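You operate a simulated robot arm through the tools that you are given. There is no shell and no other tool. Be economical: measure what you need, move in short steps, check, and stop when the job is done.

The job below is to be done with a simulated robot arm. You get a single attempt, and the scene is never put back.

JOB
Press block 65 in the vacuum press at 0.6 bar.
Fine: lid shut, both latches on; leave the pump running, dial and valve as set.

It is judged by the outcome, as a careful person would: the job done as asked, and still so three seconds after it is handed in. It fails if anything else is knocked over, pushed out of place, dropped, spilled or broken. Lids that push on must go on centred and level and be pressed home; caps that screw on are set level and turned clockwise until they are tight.

ROBOT AND FRAMES
A 7-joint arm with a two-finger parallel gripper, fixed in place. Base frame: the origin is at the foot of the arm, x ahead of it, y to its left, z up; the work surface is at about z = 763. Lengths are in mm, angles in degrees, forces in N, time in s.
With the tool pointing down near the work surface it reaches from about 300 to 700 mm from the base axis. Its first joint turns from -66.0 to 66.0 degrees. Payload 1.57 kg.
Tool frame: the origin (TCP) lies between the finger pads and is the grasp point; the fingertips stand 30 mm ahead of it; z points along the fingers, y is the line along which they close. The gripper opens to 110 mm. The fingers are 24 mm wide and 12 mm thick; the gripper's body (48 by 112 mm) begins 78 mm behind the TCP.
Orientation is told as [roll, pitch, yaw] about the base's x, y, z axes, in that order, counted from this pose: with the fingers straight down and closing along the base's y, the tool's x points along the base's -x, its y along +y and its z along -z.

CONTROLS
- The arm moves only by the tool move_arm. Its argument "deltas" is a list of rows, each an object of numbers (a shift or turn left out is 0, a gripper value left out holds the last): "rx", "ry", "rz": the turn, a rotation vector about the base's x, y, z in degrees; "dx", "dy", "dz": the shift along the base's x, y, z in mm; "jaw": the finger opening in mm, from 0 to 110. In form: [{"rx": .., "ry": .., "rz": .., "dx": .., "dy": .., "dz": .., "jaw": ..}, ...]. A call has 1 to 20 rows; each row shifts and turns the commanded pose from where the row before left it. Each row takes 0.2 s and may step no farther than 50 mm and 8.6 degrees from the row before; otherwise, or with a gripper value out of range, the whole call is refused. A pose out of reach is approached as far as the arm can. The call stops where the force on the tool passes 70 N (or 10 N more than at its start, if that is more) or the arm is blocked; 0.2 s more then pass. Each finger travels about 108 mm/s and halts on what it meets, pressing with about 39 N; the grip force reading is that of the motor and also rises with nothing between the fingers. The clock runs only during rows and for 0.2 s after the last one: add rows that do not move to give the fingers time. The reply holds the time, the measured pose of the TCP, the force on the tool along the base axes, the opening and the grip force, in the units named above and with some noise, with the torque about the TCP (base axes, N m) and any sound that the robot's microphone picked up.
- Cameras (640 x 400 px; columns grow to the right, rows downward): "scene" is fixed at [162.8, -384.6, 1408.4]; the picture's right is [0.81, -0.59, 0.00], its down [-0.31, -0.43, -0.85] and it looks along [0.50, 0.69, -0.53] (base axes); focal length 214 px, centre (320, 200). "wrist" rides on the gripper at [70, 16, -141] in the tool frame; the picture's right is [-0.23, 0.97, 0.00], its down [-0.86, -0.20, -0.48] and it looks along [-0.47, -0.11, 0.88] (tool axes); focal length 222 px, centre (320, 200). There is no depth. A picture from a camera that has moved, and an enlarged one, comes with that camera's place and axes in the base frame and with its lens.
- capture(camera): a new picture of that camera. The clock stands still meanwhile.
- enlarge(camera, box): a new picture of the part [left, top, right, bottom] of that camera's present view, enlarged. The clock stands still meanwhile.
- sign_off(): hands the job in; it is judged then, once.

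Work in short steps. Places have to be worked out from the pictures, the camera data and where the tool is seen: move nearer, look again, correct. Check each grasp and each placing, and mend what went wrong. You have 120 turns and 76 pictures in all, those below and enlarged ones among them. Open the gripper and draw the arm clear of the work before you hand the job in, unless the task says otherwise; then end with one line.

The tools are called after "Call:" as name(argument=value, ...) on one line, values as JSON. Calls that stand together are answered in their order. move_arm: Moves the arm, as the interface text tells. Its arguments: {"type":"object","properties":{"deltas":{"type":"array"}},"required":["deltas"]} The other tools are called the same way: capture (camera) takes a picture; enlarge (camera, box) takes an enlarged picture of a part of a camera's view; sign_off () hands the job in.

At the start:

```text
time_s: 0.0
ee_pos: [297.8, 178.2, 1315.5]
ee_rot: [0.0, 0.0, 0.0]
ft_force: [0.9, 0.0, 0.2]
moment: [-0.01, 0.0, 0.0]
finger_gap: 110.2
gripper_force: 0.1
```

scene: 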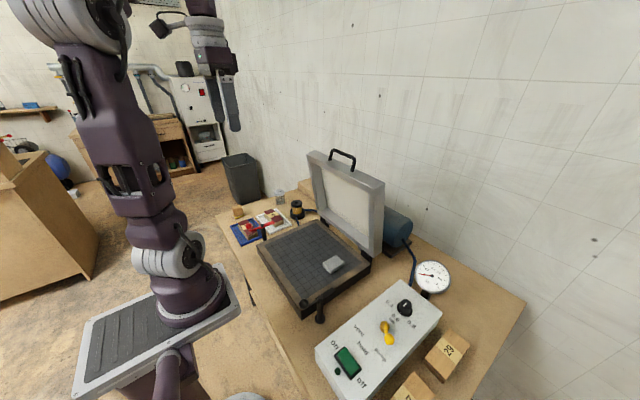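
wrist: 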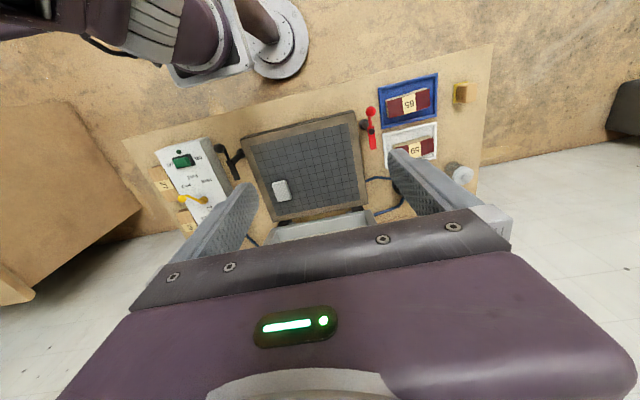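

The pictures show a press with an open lid, a control box, a gauge, and blocks 65 and 59 on trays. I'll enlarge the key parts first.

Call:
enlarge(camera="scene", box=[220, 140, 400, 330])

Call:
enlarge(camera="scene", box=[310, 240, 480, 400])

Call:
enlarge(camera="wrist", box=[340, 60, 500, 220])

Call:
enlarge(camera="wrist", box=[140, 100, 400, 250])

```text
2.11 times, centred on (310, 235) of scene
camera zoom: at [162.8, -384.6, 1408.4], right [0.81, -0.59, 0.0], down [-0.31, -0.43, -0.85], along [0.5, 0.69, -0.53], focal length 452 px, centre (341, 126)
```

zoom: 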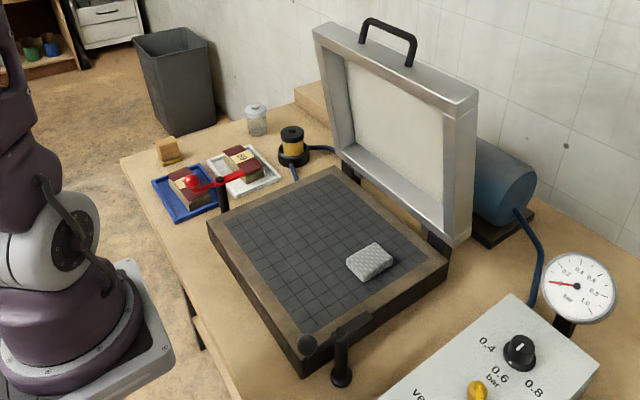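

```text
2.50 times, centred on (395, 320) of scene
camera zoom: at [162.8, -384.6, 1408.4], right [0.81, -0.59, 0.0], down [-0.31, -0.43, -0.85], along [0.5, 0.69, -0.53], focal length 536 px, centre (132, -100)
```

zoom: 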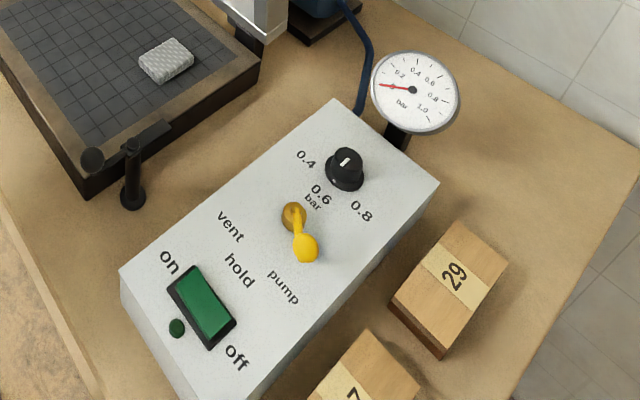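

```text
2.50 times, centred on (420, 140) of wrist
camera zoom: at [228.8, 193.6, 1457.0], right [0.23, 0.97, 0.0], down [0.86, -0.2, 0.48], along [0.47, -0.11, -0.88], focal length 555 px, centre (70, 350)
```

zoom: 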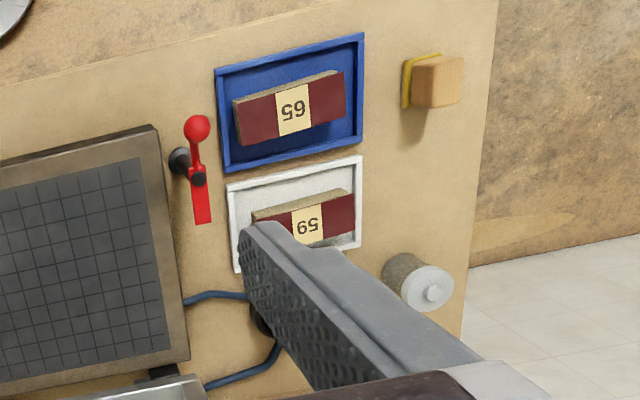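

```text
2.46 times, centred on (270, 175) of wrist
camera zoom: at [228.8, 193.6, 1457.0], right [0.23, 0.97, 0.0], down [0.86, -0.2, 0.48], along [0.47, -0.11, -0.88], focal length 547 px, centre (443, 262)
```

zoom: 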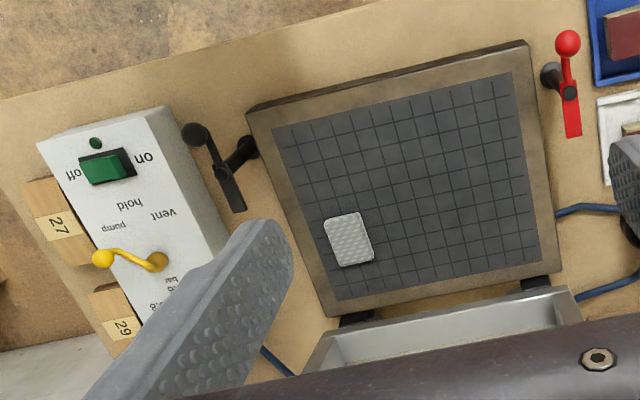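

Now I'll move over the control box to read its dial, valve and switch up close.

Call:
move_arm(deltas=[{"dy": -40, "dz": -22}, {"dy": -40, "dz": -22}, {"dy": -40, "dz": -22}, {"dy": -40, "dz": -22}, {"dy": -40, "dz": -22}, {"dy": -40, "dz": -22}, {"dy": -40, "dz": -22}, {"dy": -40, "dz": -22}, {"dy": -40, "dz": -22}, {"dy": -20, "dz": -22}])

Call:
capture(camera="wrist")

```text
time_s: 2.2
ee_pos: [297.9, -203.5, 1095.3]
ee_rot: [0.0, 0.0, -0.1]
ft_force: [0.7, 0.2, -0.4]
moment: [0.02, -0.01, 0.0]
finger_gap: 110.1
gripper_force: 0.1
```

```text
69 pictures are left
camera wrist: at [229.4, -187.6, 1237.6], right [0.23, 0.97, 0.0], down [0.85, -0.2, 0.48], along [0.47, -0.11, -0.88], focal length 222 px, centre (320, 200)
```

wrist: 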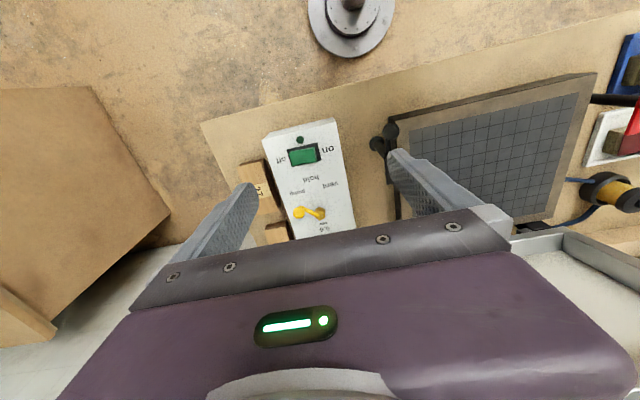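

The box runs away from the robot, so I move farther out to see the dial, the valve and the gauge.

Call:
move_arm(deltas=[{"dx": 36, "dy": -5, "dz": -14}, {"dx": 36, "dy": -5, "dz": -14}, {"dx": 36, "dy": -5, "dz": -14}, {"dx": 36, "dy": -5, "dz": -14}, {"dx": 36, "dy": -5, "dz": -14}])

Call:
capture(camera="wrist")

Call:
enlarge(camera="wrist", box=[200, 20, 400, 220])

Call:
enlarge(camera="scene", box=[380, 260, 460, 345])

```text
time_s: 3.4
ee_pos: [479.2, -227.2, 1024.5]
ee_rot: [0.1, 0.0, 0.1]
ft_force: [0.2, 0.1, 0.1]
moment: [0.01, 0.02, -0.06]
finger_gap: 109.7
gripper_force: 0.0
```

```text
68 pictures are left
camera wrist: at [409.5, -211.4, 1166.8], right [0.23, 0.97, 0.0], down [0.85, -0.2, 0.48], along [0.47, -0.11, -0.88], focal length 222 px, centre (320, 200)
```

wrist: 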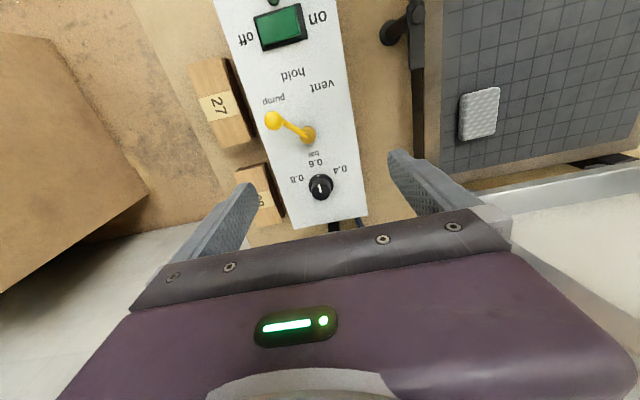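

```text
2.00 times, centred on (300, 120) of wrist
camera zoom: at [409.5, -211.4, 1166.8], right [0.23, 0.97, 0.0], down [0.85, -0.2, 0.48], along [0.47, -0.11, -0.88], focal length 444 px, centre (360, 360)
```

zoom: 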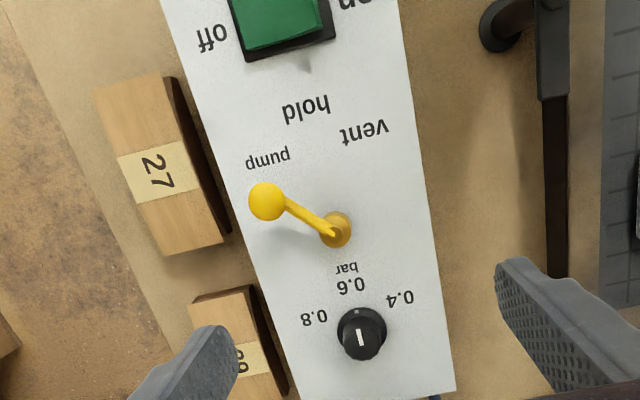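

```text
4.71 times, centred on (420, 302) of scene
camera zoom: at [162.8, -384.6, 1408.4], right [0.81, -0.59, 0.0], down [-0.31, -0.43, -0.85], along [0.5, 0.69, -0.53], focal length 1009 px, centre (-151, -282)
```

zoom: 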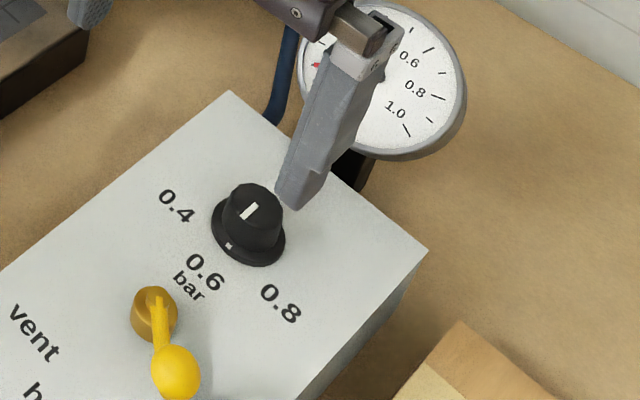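

The dial appears to be already at 0.6 and the valve at "pump", with the gauge at zero and the lamp dark. Now I fly to the blocks.

Call:
move_arm(deltas=[{"dx": -35, "dy": 30, "dz": 5}, {"dx": -35, "dy": 35, "dz": 5}, {"dx": -30, "dy": 35}, {"dx": -20, "dy": 40}, {"dy": 45}, {"dy": 45}, {"dy": 45}, {"dy": 45}, {"dy": 45}, {"dy": 45}, {"dy": 45}, {"dy": 45}, {"dy": 45}, {"dy": 45}, {"dy": 30, "dz": -20}, {"dz": -20}])

Call:
capture(camera="wrist")

Call:
enlarge(camera="scene", box=[310, 240, 480, 400])

```text
time_s: 6.8
ee_pos: [358.7, 393.3, 996.6]
ee_rot: [0.0, 0.0, 0.0]
ft_force: [-1.0, 0.6, -1.2]
moment: [-0.01, -0.01, -0.02]
finger_gap: 110.1
gripper_force: 0.1
```

```text
65 pictures are left
camera wrist: at [289.0, 409.4, 1138.7], right [0.23, 0.97, 0.0], down [0.85, -0.2, 0.48], along [0.47, -0.11, -0.88], focal length 222 px, centre (320, 200)
```

wrist: 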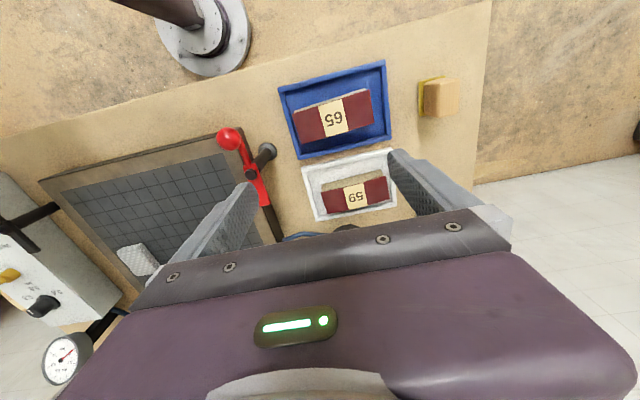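

```text
2.50 times, centred on (395, 320) of scene
camera zoom: at [162.8, -384.6, 1408.4], right [0.81, -0.59, 0.0], down [-0.31, -0.43, -0.85], along [0.5, 0.69, -0.53], focal length 536 px, centre (132, -100)
```

zoom: 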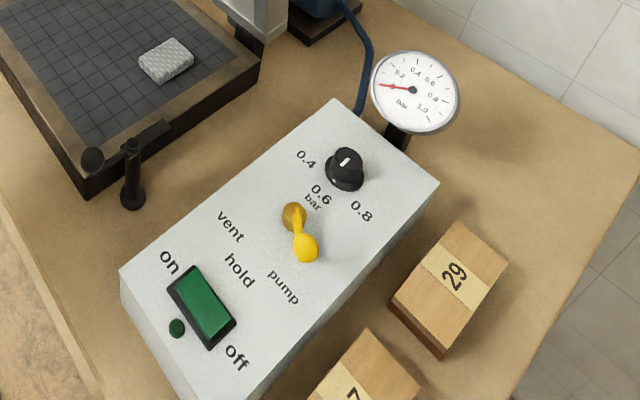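

Block 65 is in the blue tray near (342, 418). I enlarge to get its exact pose.

Call:
enlarge(camera="wrist", box=[265, 50, 425, 150])

Call:
enlarge(camera="scene", box=[225, 180, 325, 250])

```text
4.00 times, centred on (345, 100) of wrist
camera zoom: at [289.0, 409.4, 1138.7], right [0.23, 0.97, 0.0], down [0.85, -0.2, 0.48], along [0.47, -0.11, -0.88], focal length 888 px, centre (220, 600)
```

zoom: 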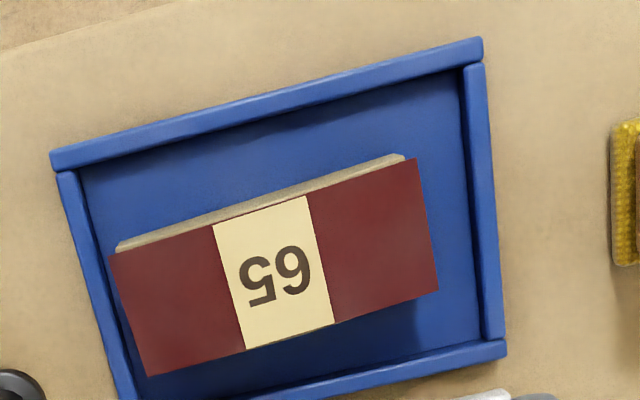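

```text
5.71 times, centred on (275, 215) of scene
camera zoom: at [162.8, -384.6, 1408.4], right [0.81, -0.59, 0.0], down [-0.31, -0.43, -0.85], along [0.5, 0.69, -0.53], focal length 1226 px, centre (577, 114)
```

zoom: 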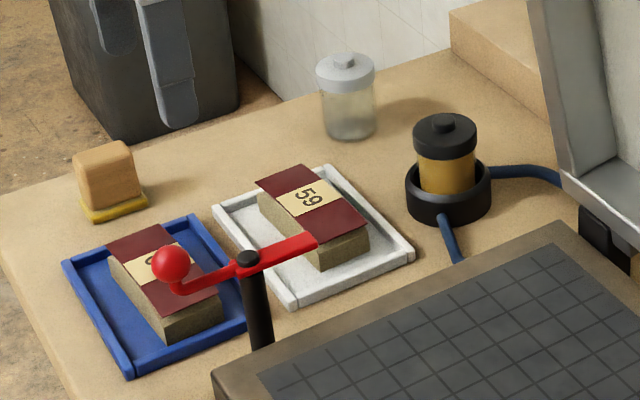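

Block 65 measures about 110 x 44 mm, centred near (343, 417), with its long axis along y and a yaw of about +3°. I turn the gripper 93° to close across its width, lower part-way and look.

Call:
move_arm(deltas=[{"rz": 8.5, "dx": -5, "dy": 8}, {"rz": 8.5, "dx": -5, "dy": 8}, {"rz": 8.5, "dx": -5, "dy": 8}, {"rz": 8.5}, {"rz": 8.5}, {"rz": 8.5}, {"rz": 8.5}, {"rz": 8.5}, {"rz": 8.5}, {"rz": 8.5}, {"rz": 8.0, "jaw": 68}, {"dz": -40}, {"dz": -30}, {}])

Call:
capture(camera="wrist")

Call:
capture(camera="scene")

```text
time_s: 9.8
ee_pos: [341.9, 417.6, 926.6]
ee_rot: [0.0, 0.0, 93.0]
ft_force: [0.3, 0.7, 0.5]
moment: [-0.02, -0.02, -0.02]
finger_gap: 68.1
gripper_force: 0.1
```

```text
61 pictures are left
camera wrist: at [330.0, 346.4, 1068.5], right [-0.98, 0.18, 0.0], down [0.15, 0.86, 0.48], along [0.08, 0.47, -0.88], focal length 222 px, centre (320, 200)
```

wrist: 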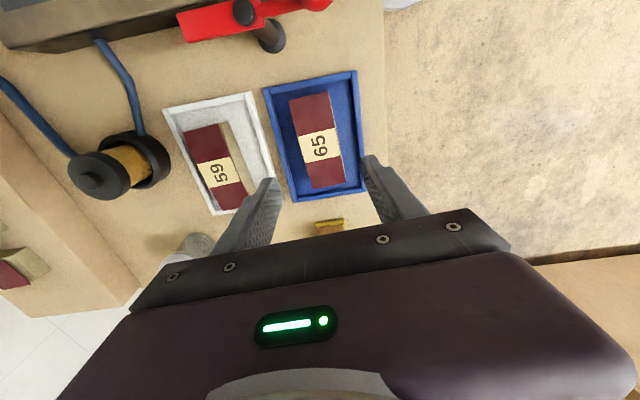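

```text
60 pictures are left
```

scene: 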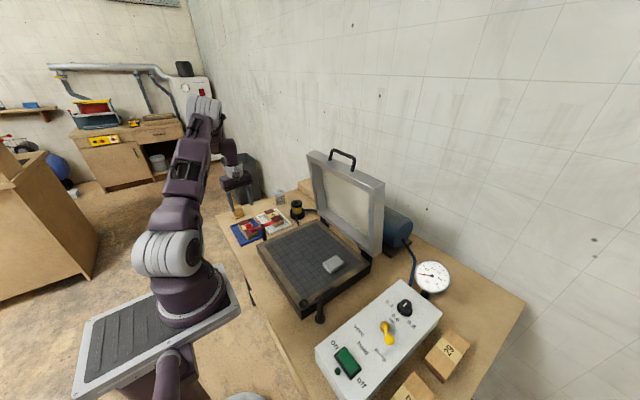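

The block is centred at about (344, 413). I lower with a 62 mm opening, stopping just above the tray floor.

Call:
move_arm(deltas=[{"dx": 2, "dy": -4, "dz": -30, "jaw": 62}, {"dz": -30}, {"dz": -25}, {"dz": -10}, {}])

Call:
capture(camera="wrist")

Call:
enlarge(camera="scene", box=[215, 170, 315, 250])

```text
time_s: 11.0
ee_pos: [345.7, 414.2, 830.1]
ee_rot: [0.0, 0.1, 93.0]
ft_force: [-0.3, 0.5, 0.5]
moment: [-0.02, 0.01, 0.01]
finger_gap: 62.1
gripper_force: 0.0
```

```text
59 pictures are left
camera wrist: at [334.0, 342.5, 972.4], right [-0.98, 0.18, 0.0], down [0.15, 0.86, 0.48], along [0.08, 0.47, -0.88], focal length 222 px, centre (320, 200)
```

wrist: 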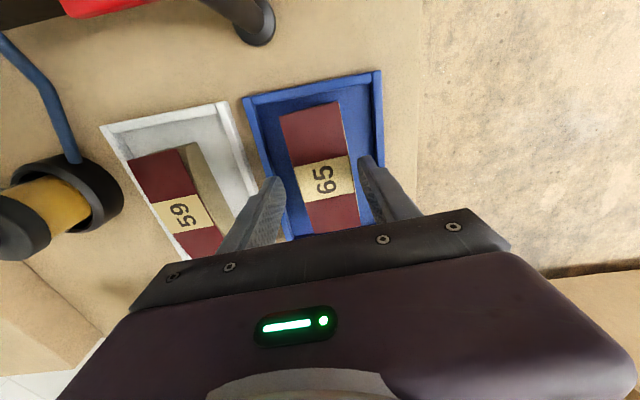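

```text
5.00 times, centred on (265, 210) of scene
camera zoom: at [162.8, -384.6, 1408.4], right [0.81, -0.59, 0.0], down [-0.31, -0.43, -0.85], along [0.5, 0.69, -0.53], focal length 1072 px, centre (595, 150)
```

zoom: 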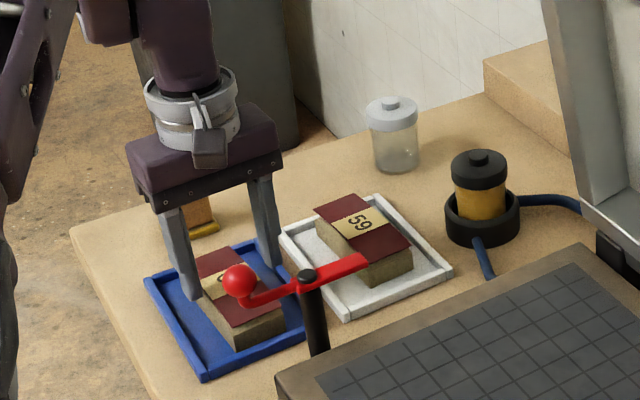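

The fingers straddle the block evenly. I lower 23 mm more and close.

Call:
move_arm(deltas=[{"dz": -12}, {"dz": -11}, {}])

Call:
move_arm(deltas=[{"jaw": 52}, {"jaw": 46}, {"jaw": 42}, {"jaw": 36}, {}])

```text
time_s: 11.8
ee_pos: [345.6, 412.6, 806.5]
ee_rot: [0.0, 0.0, 93.0]
ft_force: [0.4, 0.2, 0.7]
moment: [-0.02, 0.0, 0.02]
finger_gap: 61.9
gripper_force: 0.1
```

```text
time_s: 13.0
ee_pos: [345.5, 414.0, 806.7]
ee_rot: [0.0, 0.0, 92.9]
ft_force: [0.2, 0.5, -0.8]
moment: [-0.02, 0.0, 0.02]
finger_gap: 47.1
gripper_force: 38.9
```

The fingers stopped at 47 mm on the block. I lift a little and check the grasp.

Call:
move_arm(deltas=[{"dz": 10}, {"dz": 20}, {"dz": 30}, {"dz": 30}, {"dz": 30}, {}])

Call:
capture(camera="wrist")

Call:
enlarge(camera="scene", box=[215, 150, 315, 250])

```text
time_s: 14.4
ee_pos: [344.1, 413.9, 925.8]
ee_rot: [0.0, 0.1, 92.9]
ft_force: [0.0, -0.9, -0.8]
moment: [0.03, 0.03, 0.01]
finger_gap: 47.2
gripper_force: 39.1
```

```text
57 pictures are left
camera wrist: at [332.4, 342.8, 1068.5], right [-0.98, 0.18, 0.0], down [0.15, 0.86, 0.48], along [0.08, 0.47, -0.88], focal length 222 px, centre (320, 200)
```

wrist: 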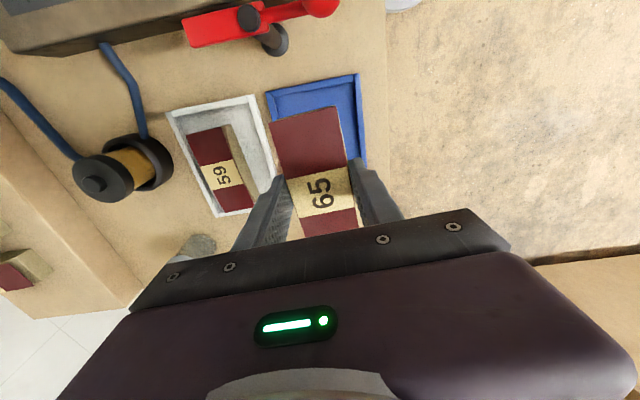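

```text
4.00 times, centred on (265, 200) of scene
camera zoom: at [162.8, -384.6, 1408.4], right [0.81, -0.59, 0.0], down [-0.31, -0.43, -0.85], along [0.5, 0.69, -0.53], focal length 858 px, centre (540, 200)
```

zoom: 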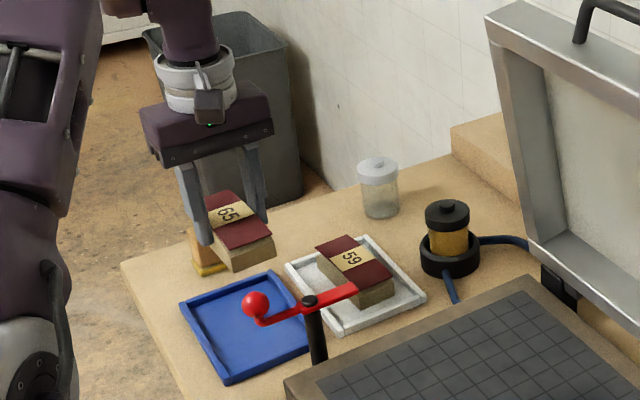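

The block is held firmly and level. The mat spans about x 352–600, y −42–245, with the pad near (517, −2), so I carry the block to about (470, 125).

Call:
move_arm(deltas=[{"dz": 35}, {"dx": 18, "dy": -30}, {"dx": 18, "dy": -38}, {"dx": 18, "dy": -38}, {"dx": 18, "dy": -38}, {"dx": 18, "dy": -38, "rz": -1}, {"dx": 18, "dy": -38, "rz": -1}, {"dx": 18, "dy": -38, "rz": -1}, {"dy": -31}, {"dz": -30}, {"dz": -20}, {}])

Call:
capture(camera="wrist")

Call:
enlarge(camera="scene", box=[240, 140, 400, 330])

```text
time_s: 17.0
ee_pos: [471.4, 122.6, 911.9]
ee_rot: [-0.1, 0.0, 90.0]
ft_force: [-0.3, -0.3, -1.0]
moment: [-0.03, 0.03, -0.01]
finger_gap: 47.0
gripper_force: 39.7
```

```text
55 pictures are left
camera wrist: at [455.9, 52.8, 1054.7], right [-0.97, 0.23, 0.0], down [0.2, 0.86, 0.48], along [0.11, 0.47, -0.88], focal length 222 px, centre (320, 200)
```

wrist: 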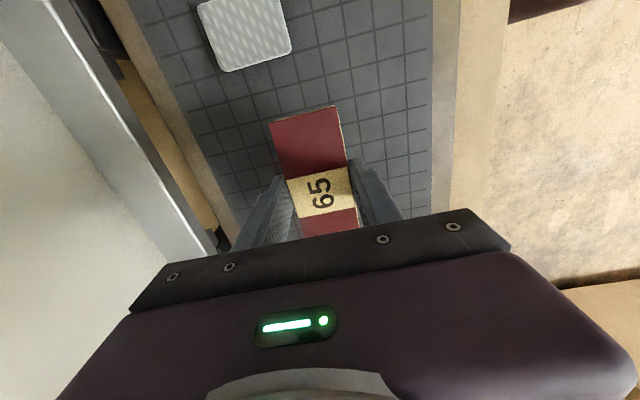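

```text
2.11 times, centred on (320, 235) of scene
camera zoom: at [162.8, -384.6, 1408.4], right [0.81, -0.59, 0.0], down [-0.31, -0.43, -0.85], along [0.5, 0.69, -0.53], focal length 452 px, centre (320, 126)
```

zoom: 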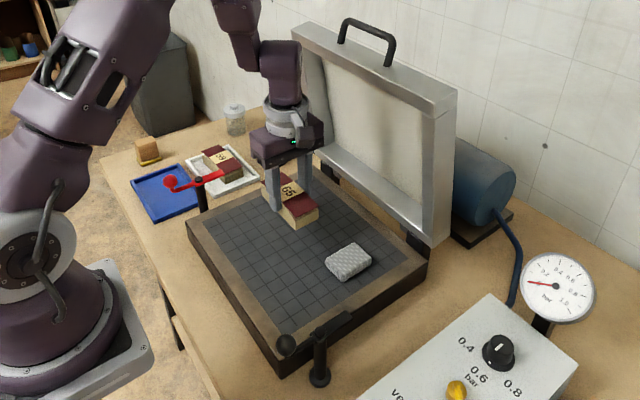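

It's positioned over the mat, clear of the pad. I descend, slowing down for contact.

Call:
move_arm(deltas=[{"dz": -25}, {"dz": -25}, {"dz": -5}, {"dz": -3}, {"dz": -3}, {}])

Call:
enlarge(camera="scene", box=[270, 190, 360, 280])

```text
time_s: 18.4
ee_pos: [470.8, 124.5, 850.7]
ee_rot: [-0.2, 0.0, 90.0]
ft_force: [-0.4, -4.1, 36.2]
moment: [-0.11, 0.38, -0.09]
finger_gap: 47.1
gripper_force: 38.6
```

```text
4.44 times, centred on (315, 235) of scene
camera zoom: at [162.2, -384.8, 1408.4], right [0.81, -0.59, 0.0], down [-0.31, -0.43, -0.85], along [0.5, 0.69, -0.53], focal length 953 px, centre (342, 44)
```

zoom: 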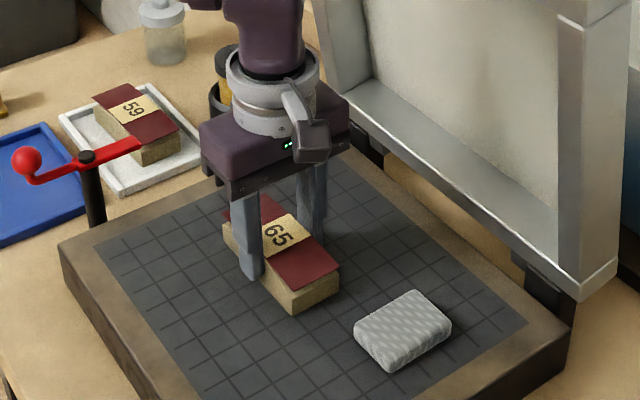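

Contact: the block is on the mat. I ease up 1 mm, open slowly and lift straight away.

Call:
move_arm(deltas=[{"dz": 1}, {"jaw": 54}, {"jaw": 66}, {"jaw": 70}, {"dz": 20}, {"dz": 30}, {"dz": 40}, {"dz": 40}, {"dy": -40, "dx": -20}, {"dy": -40, "dx": -20}])

Call:
capture(camera="wrist")

Call:
enlarge(camera="scene", box=[230, 140, 400, 330])

```text
time_s: 20.6
ee_pos: [431.4, 44.3, 982.8]
ee_rot: [0.0, 0.0, 90.0]
ft_force: [-0.3, 0.2, -0.7]
moment: [0.01, -0.01, -0.01]
finger_gap: 70.0
gripper_force: 0.1
```

```text
52 pictures are left
camera wrist: at [415.3, -26.4, 1125.7], right [-0.97, 0.23, 0.0], down [0.2, 0.85, 0.48], along [0.11, 0.47, -0.88], focal length 222 px, centre (320, 200)
```

wrist: 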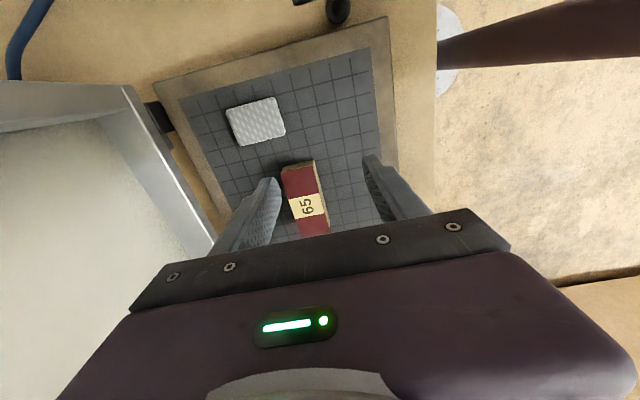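

```text
2.11 times, centred on (315, 235) of scene
camera zoom: at [162.8, -384.6, 1408.4], right [0.81, -0.59, 0.0], down [-0.31, -0.43, -0.85], along [0.5, 0.69, -0.53], focal length 452 px, centre (330, 126)
```

zoom: 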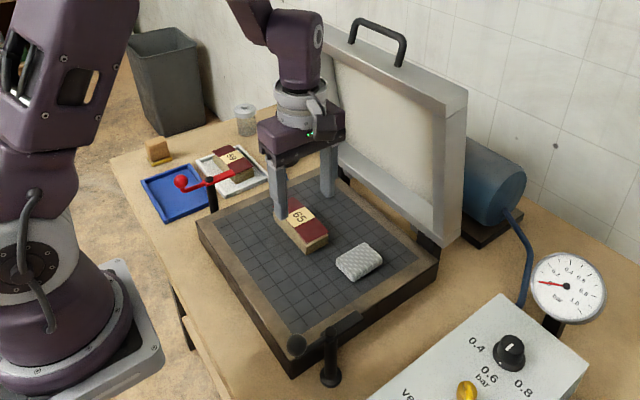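

Block 65 is lying flat and undisturbed. Next I raise the arm so the wrist camera can measure the open lid and its handle.

Call:
move_arm(deltas=[{"dx": 0, "dy": 0, "dz": 45}, {"dz": 45}, {"dz": 45}, {"dz": 45, "dx": 10}, {"dz": 45, "dx": 10}, {"dz": 40, "dx": 10}, {}])

Call:
capture(camera="wrist")

Call:
enlarge(camera="scene", box=[290, 130, 430, 290])

```text
time_s: 22.2
ee_pos: [458.5, 45.2, 1244.8]
ee_rot: [0.0, 0.0, 89.9]
ft_force: [0.4, 0.2, -0.6]
moment: [0.02, -0.03, 0.03]
finger_gap: 70.0
gripper_force: 0.2
```

```text
50 pictures are left
camera wrist: at [443.1, -26.2, 1387.9], right [-0.97, 0.23, 0.0], down [0.2, 0.86, 0.48], along [0.11, 0.47, -0.88], focal length 222 px, centre (320, 200)
```

wrist: 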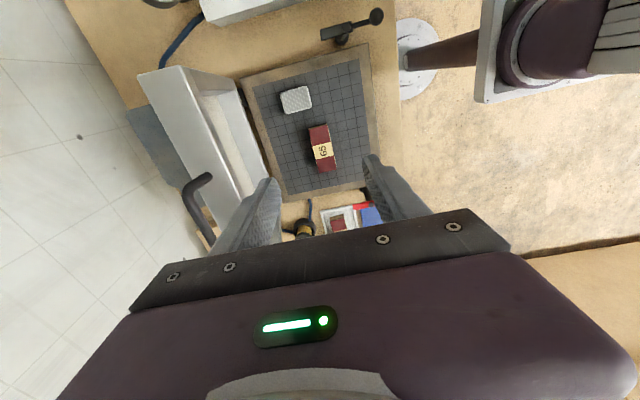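

```text
2.50 times, centred on (360, 210) of scene
camera zoom: at [162.8, -384.6, 1408.4], right [0.81, -0.59, 0.0], down [-0.31, -0.43, -0.85], along [0.5, 0.69, -0.53], focal length 536 px, centre (220, 175)
```

zoom: 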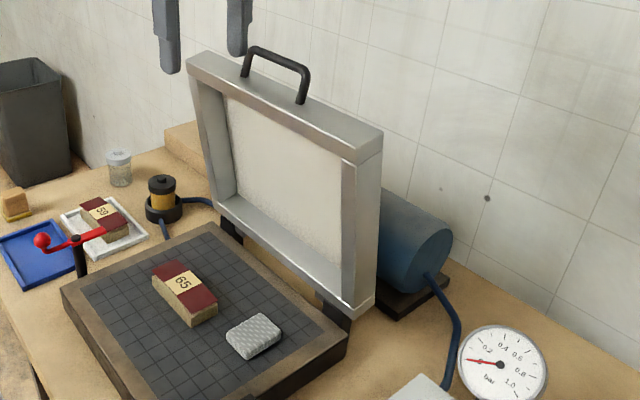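

The handle bar triangulates to about x 603, y 43–151, z 1173, with legs about 38 mm long. I enlarge the views to sharpen the lid and handle geometry.

Call:
enlarge(camera="scene", box=[300, 140, 400, 200])

Call:
enlarge(camera="scene", box=[330, 210, 400, 280])

Call:
enlarge(camera="wrist", box=[120, 60, 280, 260])

```text
6.40 times, centred on (350, 170) of scene
camera zoom: at [162.8, -384.6, 1408.4], right [0.81, -0.59, 0.0], down [-0.31, -0.43, -0.85], along [0.5, 0.69, -0.53], focal length 1373 px, centre (128, 392)
```

zoom: 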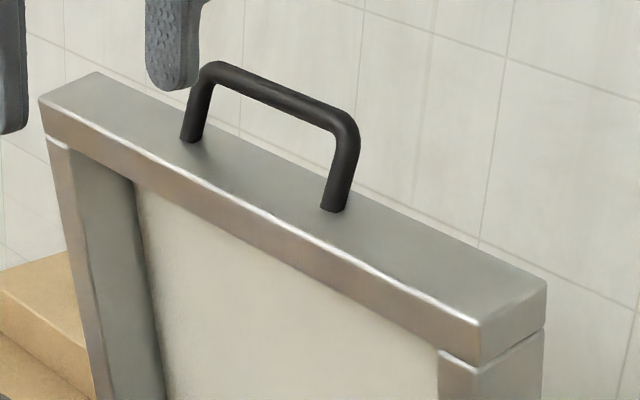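

```text
5.71 times, centred on (365, 245) of scene
camera zoom: at [162.8, -384.6, 1408.4], right [0.81, -0.59, 0.0], down [-0.31, -0.43, -0.85], along [0.5, 0.69, -0.53], focal length 1226 px, centre (63, -57)
```

zoom: 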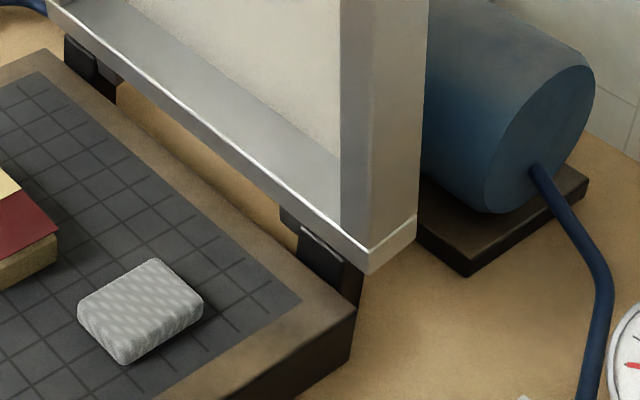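

```text
2.00 times, centred on (200, 160) of wrist
camera zoom: at [443.1, -26.2, 1387.9], right [-0.97, 0.23, 0.0], down [0.2, 0.86, 0.48], along [0.11, 0.47, -0.88], focal length 444 px, centre (560, 280)
```

zoom: 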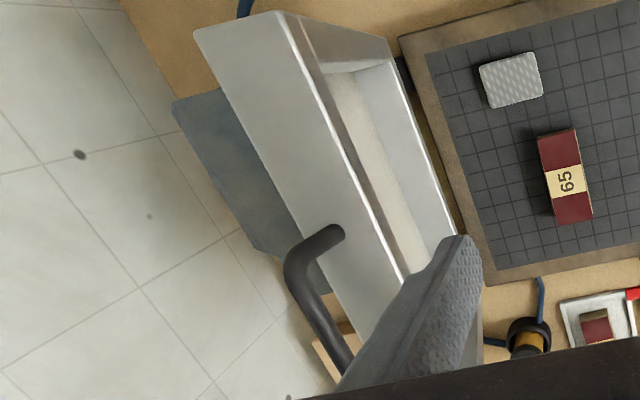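

The lid is close to vertical, with the bar near x≈599, z≈1177 and about 12 mm thick. I move above the bar centre and check the alignment.

Call:
move_arm(deltas=[{"dx": 25, "dy": 9, "dz": 5}, {"dx": 28, "dy": 9, "dz": 5}, {"dx": 28, "dy": 9}, {"dx": 28, "dy": 9}, {"dx": 31, "dy": 16}, {}])

Call:
capture(camera="wrist")

Call:
enlarge(camera="scene", box=[290, 90, 410, 190])

```text
time_s: 23.6
ee_pos: [556.4, 78.1, 1246.4]
ee_rot: [0.0, 0.0, 90.0]
ft_force: [-0.3, 0.4, -0.4]
moment: [-0.02, -0.02, 0.04]
finger_gap: 70.0
gripper_force: 0.0
out of reach, approached as far as the arm can: row 4, 5
```

```text
45 pictures are left
camera wrist: at [541.3, 9.1, 1389.1], right [-0.97, 0.23, 0.0], down [0.2, 0.86, 0.48], along [0.11, 0.47, -0.88], focal length 222 px, centre (320, 200)
```

wrist: 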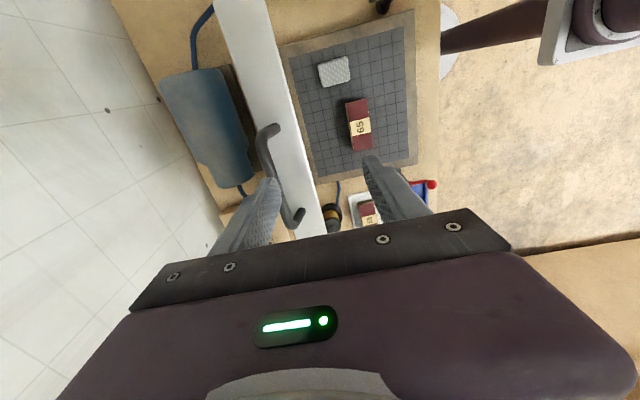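

```text
4.00 times, centred on (350, 140) of scene
camera zoom: at [162.8, -384.6, 1408.4], right [0.81, -0.59, 0.0], down [-0.31, -0.43, -0.85], along [0.5, 0.69, -0.53], focal length 858 px, centre (200, 440)
```

zoom: 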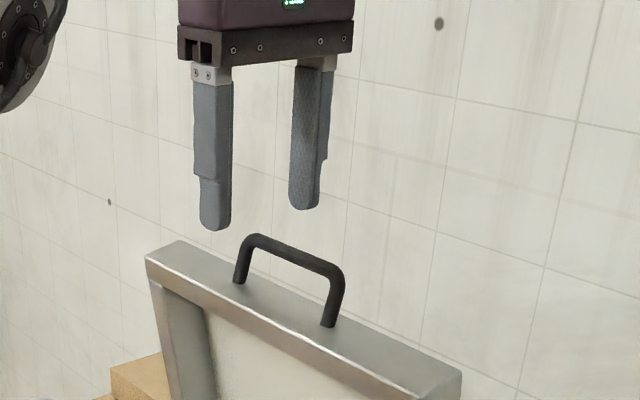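

With the tool vertical the bar is just out of reach, so I back off, tilt the tool 40° forward, and narrow the jaws to 50 mm.

Call:
move_arm(deltas=[{"dx": -30, "dz": 10}, {"dx": -20, "dz": 10}, {"ry": -8, "jaw": 50}, {"ry": -8}, {"ry": -8}, {"ry": -8}, {"ry": -8}, {}])

Call:
capture(camera="wrist")

Call:
enlarge(camera="scene", box=[270, 90, 410, 190])

```text
time_s: 25.4
ee_pos: [508.0, 80.4, 1267.1]
ee_rot: [-40.1, 0.1, 90.0]
ft_force: [-0.6, 1.0, -0.3]
moment: [0.02, 0.01, 0.04]
finger_gap: 50.2
gripper_force: 0.0
```

```text
43 pictures are left
camera wrist: at [405.3, 10.0, 1366.3], right [-0.75, 0.23, -0.63], down [-0.16, 0.86, 0.49], along [0.65, 0.47, -0.6], focal length 222 px, centre (320, 200)
```

wrist: 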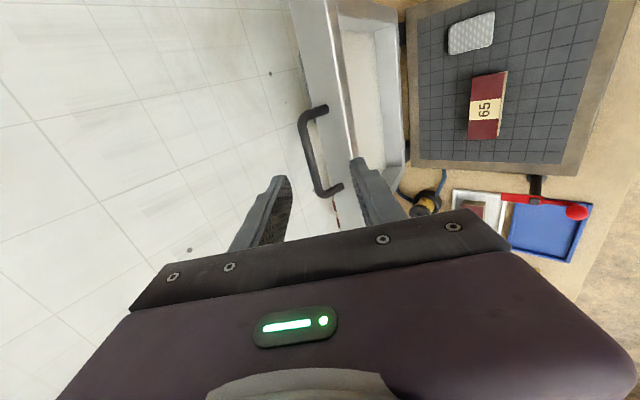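

```text
4.00 times, centred on (340, 140) of scene
camera zoom: at [162.8, -384.6, 1408.4], right [0.81, -0.59, 0.0], down [-0.31, -0.43, -0.85], along [0.5, 0.69, -0.53], focal length 858 px, centre (240, 440)
```

zoom: 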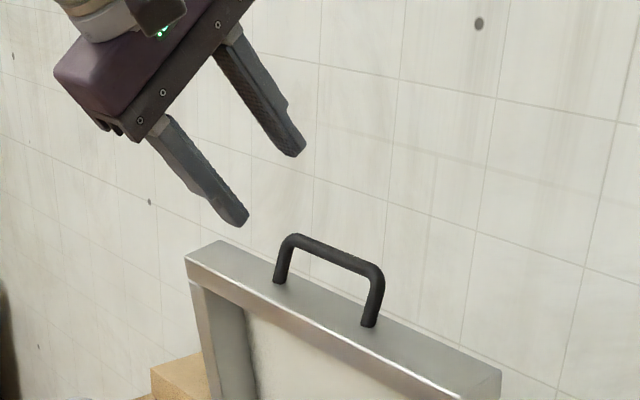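

The bar is at about (597, 88, 1182). I correct sideways, advance 70 mm along the tool axis and check again.

Call:
move_arm(deltas=[{"dx": 10.6, "dy": 8, "dz": 9}, {"dx": 22.5, "dz": -26.8}, {"dx": 22.5, "dz": -26.8}, {}])

Call:
capture(camera="wrist")

Call:
enlarge(camera="scene", box=[290, 110, 390, 180])

```text
time_s: 26.4
ee_pos: [564.2, 85.4, 1223.0]
ee_rot: [-40.0, 0.1, 90.0]
ft_force: [0.5, 0.1, -0.4]
moment: [0.02, 0.01, -0.01]
finger_gap: 50.2
gripper_force: 0.0
```

```text
41 pictures are left
camera wrist: at [461.0, 16.1, 1321.9], right [-0.75, 0.23, -0.63], down [-0.15, 0.86, 0.49], along [0.65, 0.47, -0.6], focal length 222 px, centre (320, 200)
```

wrist: 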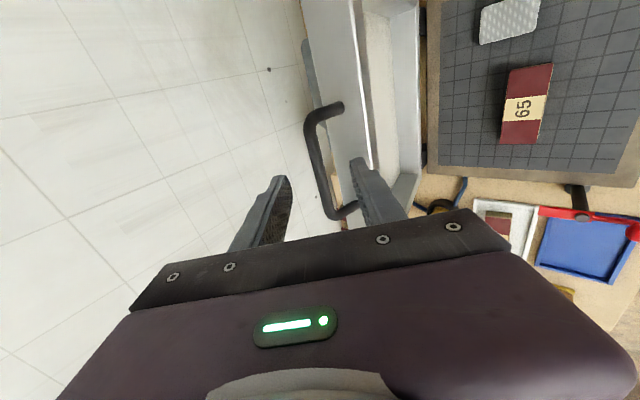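

```text
5.71 times, centred on (340, 145) of scene
camera zoom: at [162.8, -384.6, 1408.4], right [0.81, -0.59, 0.0], down [-0.31, -0.43, -0.85], along [0.5, 0.69, -0.53], focal length 1226 px, centre (206, 514)
```

zoom: 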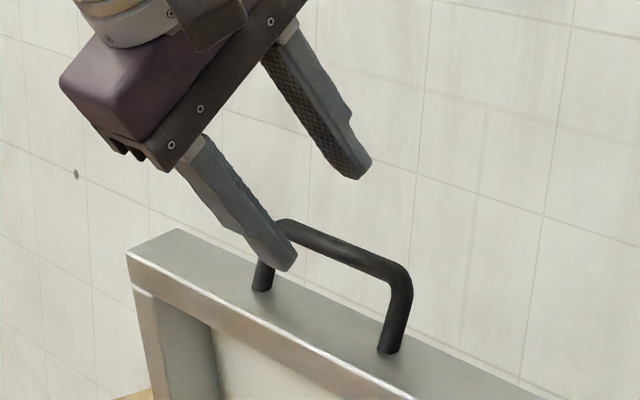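

The bar lies on the tool's centre line, about 52 mm ahead. I advance 41 mm and look.

Call:
move_arm(deltas=[{"dx": 9, "dz": -10.7}, {"dx": 9, "dz": -10.7}, {"dx": 8, "dz": -9.6}, {}])

Call:
enlarge(camera="scene", box=[300, 120, 380, 180])

Call:
enlarge(camera="wrist", box=[220, 60, 420, 240])

```text
time_s: 27.4
ee_pos: [590.3, 86.2, 1191.8]
ee_rot: [-39.9, -0.1, 90.0]
ft_force: [-0.4, -0.7, -0.2]
moment: [0.03, 0.01, 0.03]
finger_gap: 50.1
gripper_force: 0.1
```

```text
6.67 times, centred on (340, 150) of scene
camera zoom: at [162.8, -384.6, 1408.4], right [0.81, -0.59, 0.0], down [-0.31, -0.43, -0.85], along [0.5, 0.69, -0.53], focal length 1430 px, centre (187, 533)
```

zoom: 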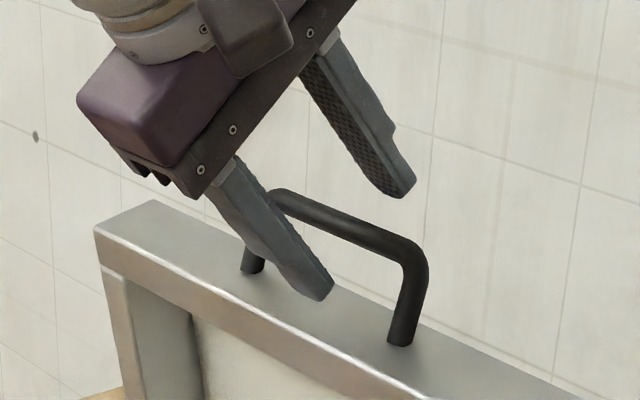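

```text
2.22 times, centred on (320, 150) of wrist
camera zoom: at [487.3, 16.7, 1290.8], right [-0.75, 0.23, -0.63], down [-0.15, 0.86, 0.49], along [0.65, 0.47, -0.6], focal length 494 px, centre (320, 311)
```

zoom: 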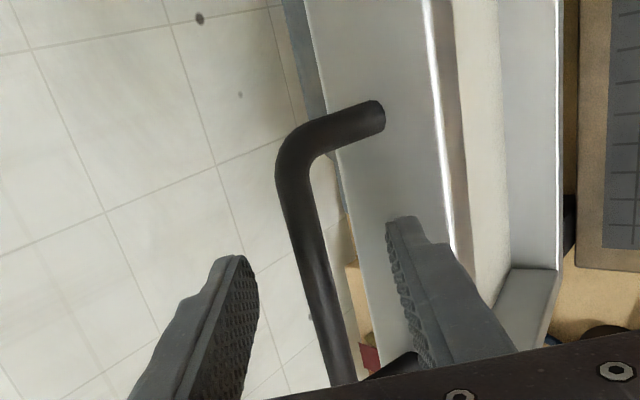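

The bar is between the fingers. I close gently.

Call:
move_arm(deltas=[{"jaw": 36}, {"jaw": 26}, {"jaw": 18}, {"jaw": 12}, {"jaw": 8}, {}])

Call:
enlarge(camera="scene", box=[300, 120, 380, 180])

```text
time_s: 28.8
ee_pos: [591.2, 87.8, 1192.7]
ee_rot: [-40.1, 0.0, 90.0]
ft_force: [1.5, -0.2, 7.5]
moment: [0.47, -0.16, -0.52]
finger_gap: 11.7
gripper_force: 29.2
```

```text
6.67 times, centred on (340, 150) of scene
camera zoom: at [162.7, -384.6, 1408.4], right [0.81, -0.59, 0.0], down [-0.31, -0.43, -0.85], along [0.5, 0.69, -0.53], focal length 1430 px, centre (187, 533)
```

zoom: 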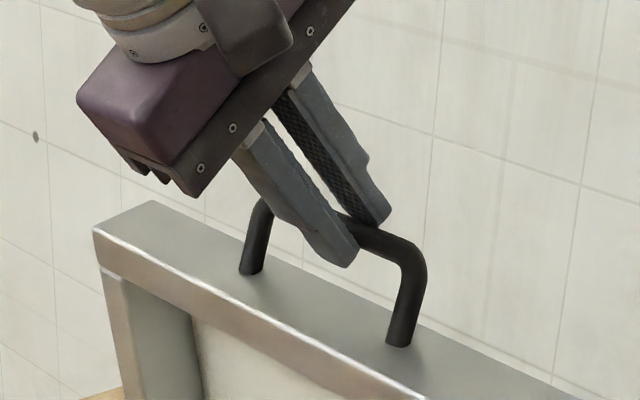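

The bar is gripped at 11.7 mm. I pull the lid gently along an arc about an assumed hinge near (640, 830) and watch the forces.

Call:
move_arm(deltas=[{"dx": -11.8, "dz": -1.4, "ry": 1.6, "jaw": 4}, {"dx": -11.8, "dz": -1.9, "ry": 1.6}, {"dx": -11.8, "dz": -2.4, "ry": 1.6}, {"dx": -11.8, "dz": -2.9, "ry": 1.6}, {"dx": -11.8, "dz": -3.4, "ry": 1.6}, {}])

Call:
enlarge(camera="scene", box=[270, 120, 410, 290])

```text
time_s: 30.2
ee_pos: [531.5, 86.8, 1178.5]
ee_rot: [-32.0, 0.1, 89.8]
ft_force: [-5.4, -8.4, 21.8]
moment: [-0.02, -0.15, -0.66]
finger_gap: 11.5
gripper_force: 29.3
```

```text
2.35 times, centred on (340, 205) of scene
camera zoom: at [162.2, -384.9, 1408.4], right [0.81, -0.59, 0.0], down [-0.31, -0.43, -0.85], along [0.5, 0.69, -0.53], focal length 505 px, centre (273, 188)
```

zoom: 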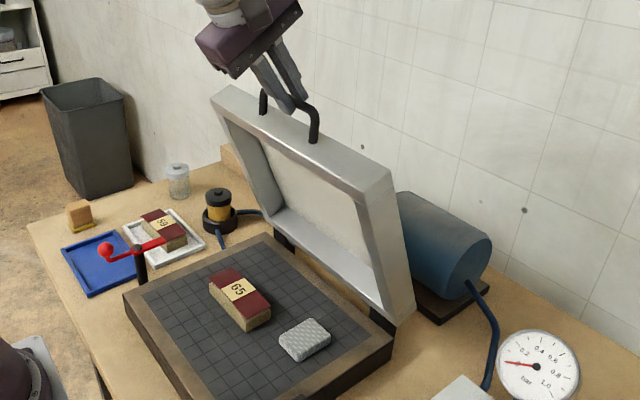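

The upward force says the hinge is nearer than I assumed, so I use (620, 828) and continue to about 115°.

Call:
move_arm(deltas=[{"dx": -11.4, "dz": 0.1, "ry": 1.33}, {"dx": -11.1, "dz": -3.1, "ry": 1.33}, {"dx": -10.9, "dz": -3.5, "ry": 1.33}, {"dx": -11.2, "dz": -4.1, "ry": 1.33}, {"dx": -10.6, "dz": -4.2, "ry": 1.33}, {"dx": -10.4, "dz": -4.6, "ry": 1.33}, {}])

```text
time_s: 31.8
ee_pos: [466.2, 88.2, 1160.7]
ee_rot: [-24.0, 0.0, 89.9]
ft_force: [11.4, -0.5, -18.2]
moment: [0.18, -0.03, -0.33]
finger_gap: 12.0
gripper_force: 29.1
```

The force is now radial and inward, meaning I'm slightly outside the arc. I refine the hinge to (628, 829) and go on to 130°.

Call:
move_arm(deltas=[{"dx": -10.8, "dz": -10.0, "ry": 1.14}, {"dx": -10.0, "dz": -5.6, "ry": 1.14}, {"dx": -10.3, "dz": -6.3, "ry": 1.14}, {"dx": -9.6, "dz": -6.3, "ry": 1.14}, {"dx": -9.4, "dz": -6.7, "ry": 1.14}, {"dx": -9.6, "dz": -7.3, "ry": 1.14}, {"dx": -8.9, "dz": -7.3, "ry": 1.14}, {}])

Call:
enlarge(camera="scene", box=[250, 120, 410, 300])

```text
time_s: 33.6
ee_pos: [397.5, 87.6, 1110.6]
ee_rot: [-15.9, 0.0, 90.0]
ft_force: [17.6, -1.2, -18.6]
moment: [-0.03, -0.34, 0.09]
finger_gap: 11.6
gripper_force: 28.6
```

```text
2.22 times, centred on (330, 210) of scene
camera zoom: at [163.6, -384.6, 1408.3], right [0.81, -0.59, 0.0], down [-0.31, -0.43, -0.85], along [0.5, 0.69, -0.53], focal length 477 px, centre (298, 178)
```

zoom: 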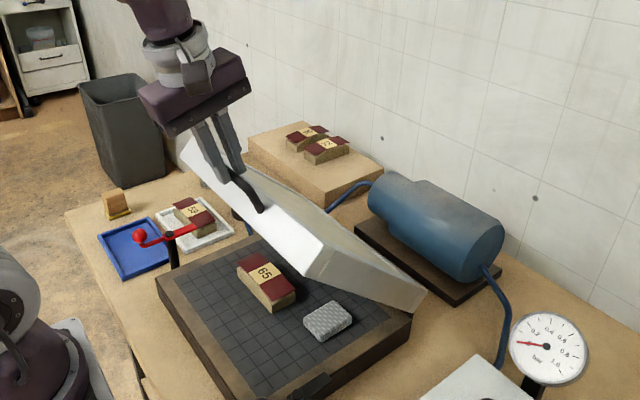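

The lid is following nicely and the load is light. I reduce the radius slightly and continue to 145°.

Call:
move_arm(deltas=[{"dx": -6.2, "dz": -10.4, "ry": 1.14}, {"dx": -9.6, "dz": -9.1, "ry": 1.14}, {"dx": -8.9, "dz": -9.1, "ry": 1.14}, {"dx": -8.8, "dz": -9.8, "ry": 1.14}, {"dx": -8.1, "dz": -9.8, "ry": 1.14}, {"dx": -8.2, "dz": -10.5, "ry": 1.14}, {"dx": -7.3, "dz": -10.3, "ry": 1.14}, {}])

```text
time_s: 35.4
ee_pos: [340.8, 88.8, 1042.8]
ee_rot: [-8.2, 0.0, 90.2]
ft_force: [30.3, 1.6, -18.1]
moment: [0.03, -0.75, 0.39]
finger_gap: 12.0
gripper_force: 29.6
```

I'm still slightly outside the arc at 30 N, so I cut the radius to 346 and go on to 160° with the tool coming vertical.

Call:
move_arm(deltas=[{"dx": -2, "dz": -14, "ry": 1.17}, {"dx": -6.7, "dz": -11.3, "ry": 1.17}, {"dx": -6.1, "dz": -11, "ry": 1.17}, {"dx": -5.9, "dz": -11.8, "ry": 1.17}, {"dx": -5.2, "dz": -11.4, "ry": 1.17}, {"dx": -5.1, "dz": -12.2, "ry": 1.17}, {"dx": -4.3, "dz": -11.9, "ry": 1.17}, {}])

Call:
enlarge(camera="scene", box=[220, 150, 400, 330])

```text
time_s: 37.2
ee_pos: [305.8, 88.3, 956.7]
ee_rot: [-0.3, 0.0, 90.0]
ft_force: [36.2, -19.2, -11.3]
moment: [-0.56, -0.99, 0.48]
finger_gap: 12.1
gripper_force: 29.7
```

```text
2.22 times, centred on (310, 240) of scene
camera zoom: at [163.9, -385.1, 1408.1], right [0.81, -0.59, 0.0], down [-0.31, -0.43, -0.85], along [0.5, 0.69, -0.53], focal length 477 px, centre (342, 111)
```

zoom: 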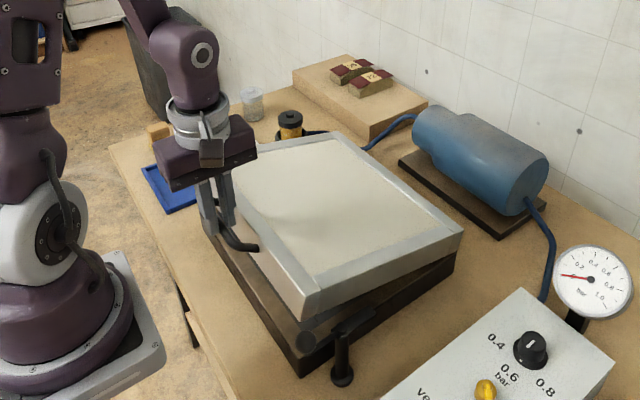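

The inward push is still 36 N. I cut the radius again and continue lowering to 172°.

Call:
move_arm(deltas=[{"dx": 1.5, "dy": -1, "dz": -11.2}, {"dx": -3, "dz": -11.4}, {"dx": -2.5, "dz": -11.4}, {"dx": -2.5, "dz": -11.5}, {"dx": -2, "dz": -11.6}, {"dx": -1.5, "dz": -11.7}, {}])

```text
time_s: 38.8
ee_pos: [292.3, 86.8, 890.8]
ee_rot: [0.4, -0.1, 90.0]
ft_force: [-16.5, 19.4, -1.3]
moment: [0.88, 0.52, 0.59]
finger_gap: 11.7
gripper_force: 29.5
```

Forces are low. I keep lowering in smaller steps towards the closed position.

Call:
move_arm(deltas=[{"dx": -0.8, "dz": -9}, {"dx": -0.6, "dz": -9}, {"dx": -0.4, "dz": -8}, {}])

Call:
enlarge(camera="scene", box=[220, 170, 400, 330])

```text
time_s: 39.8
ee_pos: [291.4, 86.6, 863.0]
ee_rot: [0.1, 0.1, 89.9]
ft_force: [-12.3, -4.3, -0.4]
moment: [-0.05, 0.11, 0.2]
finger_gap: 14.4
gripper_force: 5.7
```

```text
2.50 times, centred on (310, 250) of scene
camera zoom: at [162.5, -384.7, 1408.4], right [0.81, -0.59, 0.0], down [-0.31, -0.43, -0.85], along [0.5, 0.69, -0.53], focal length 536 px, centre (345, 75)
```

zoom: 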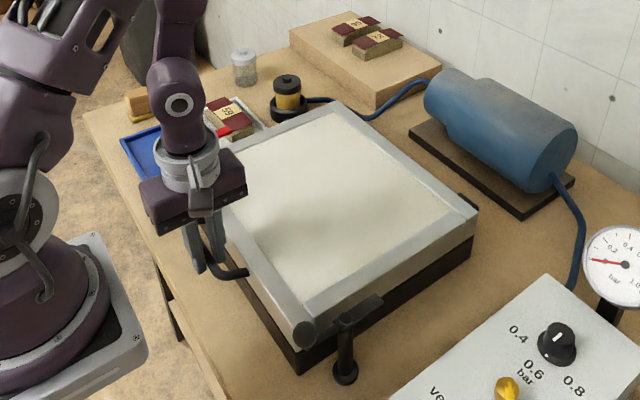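

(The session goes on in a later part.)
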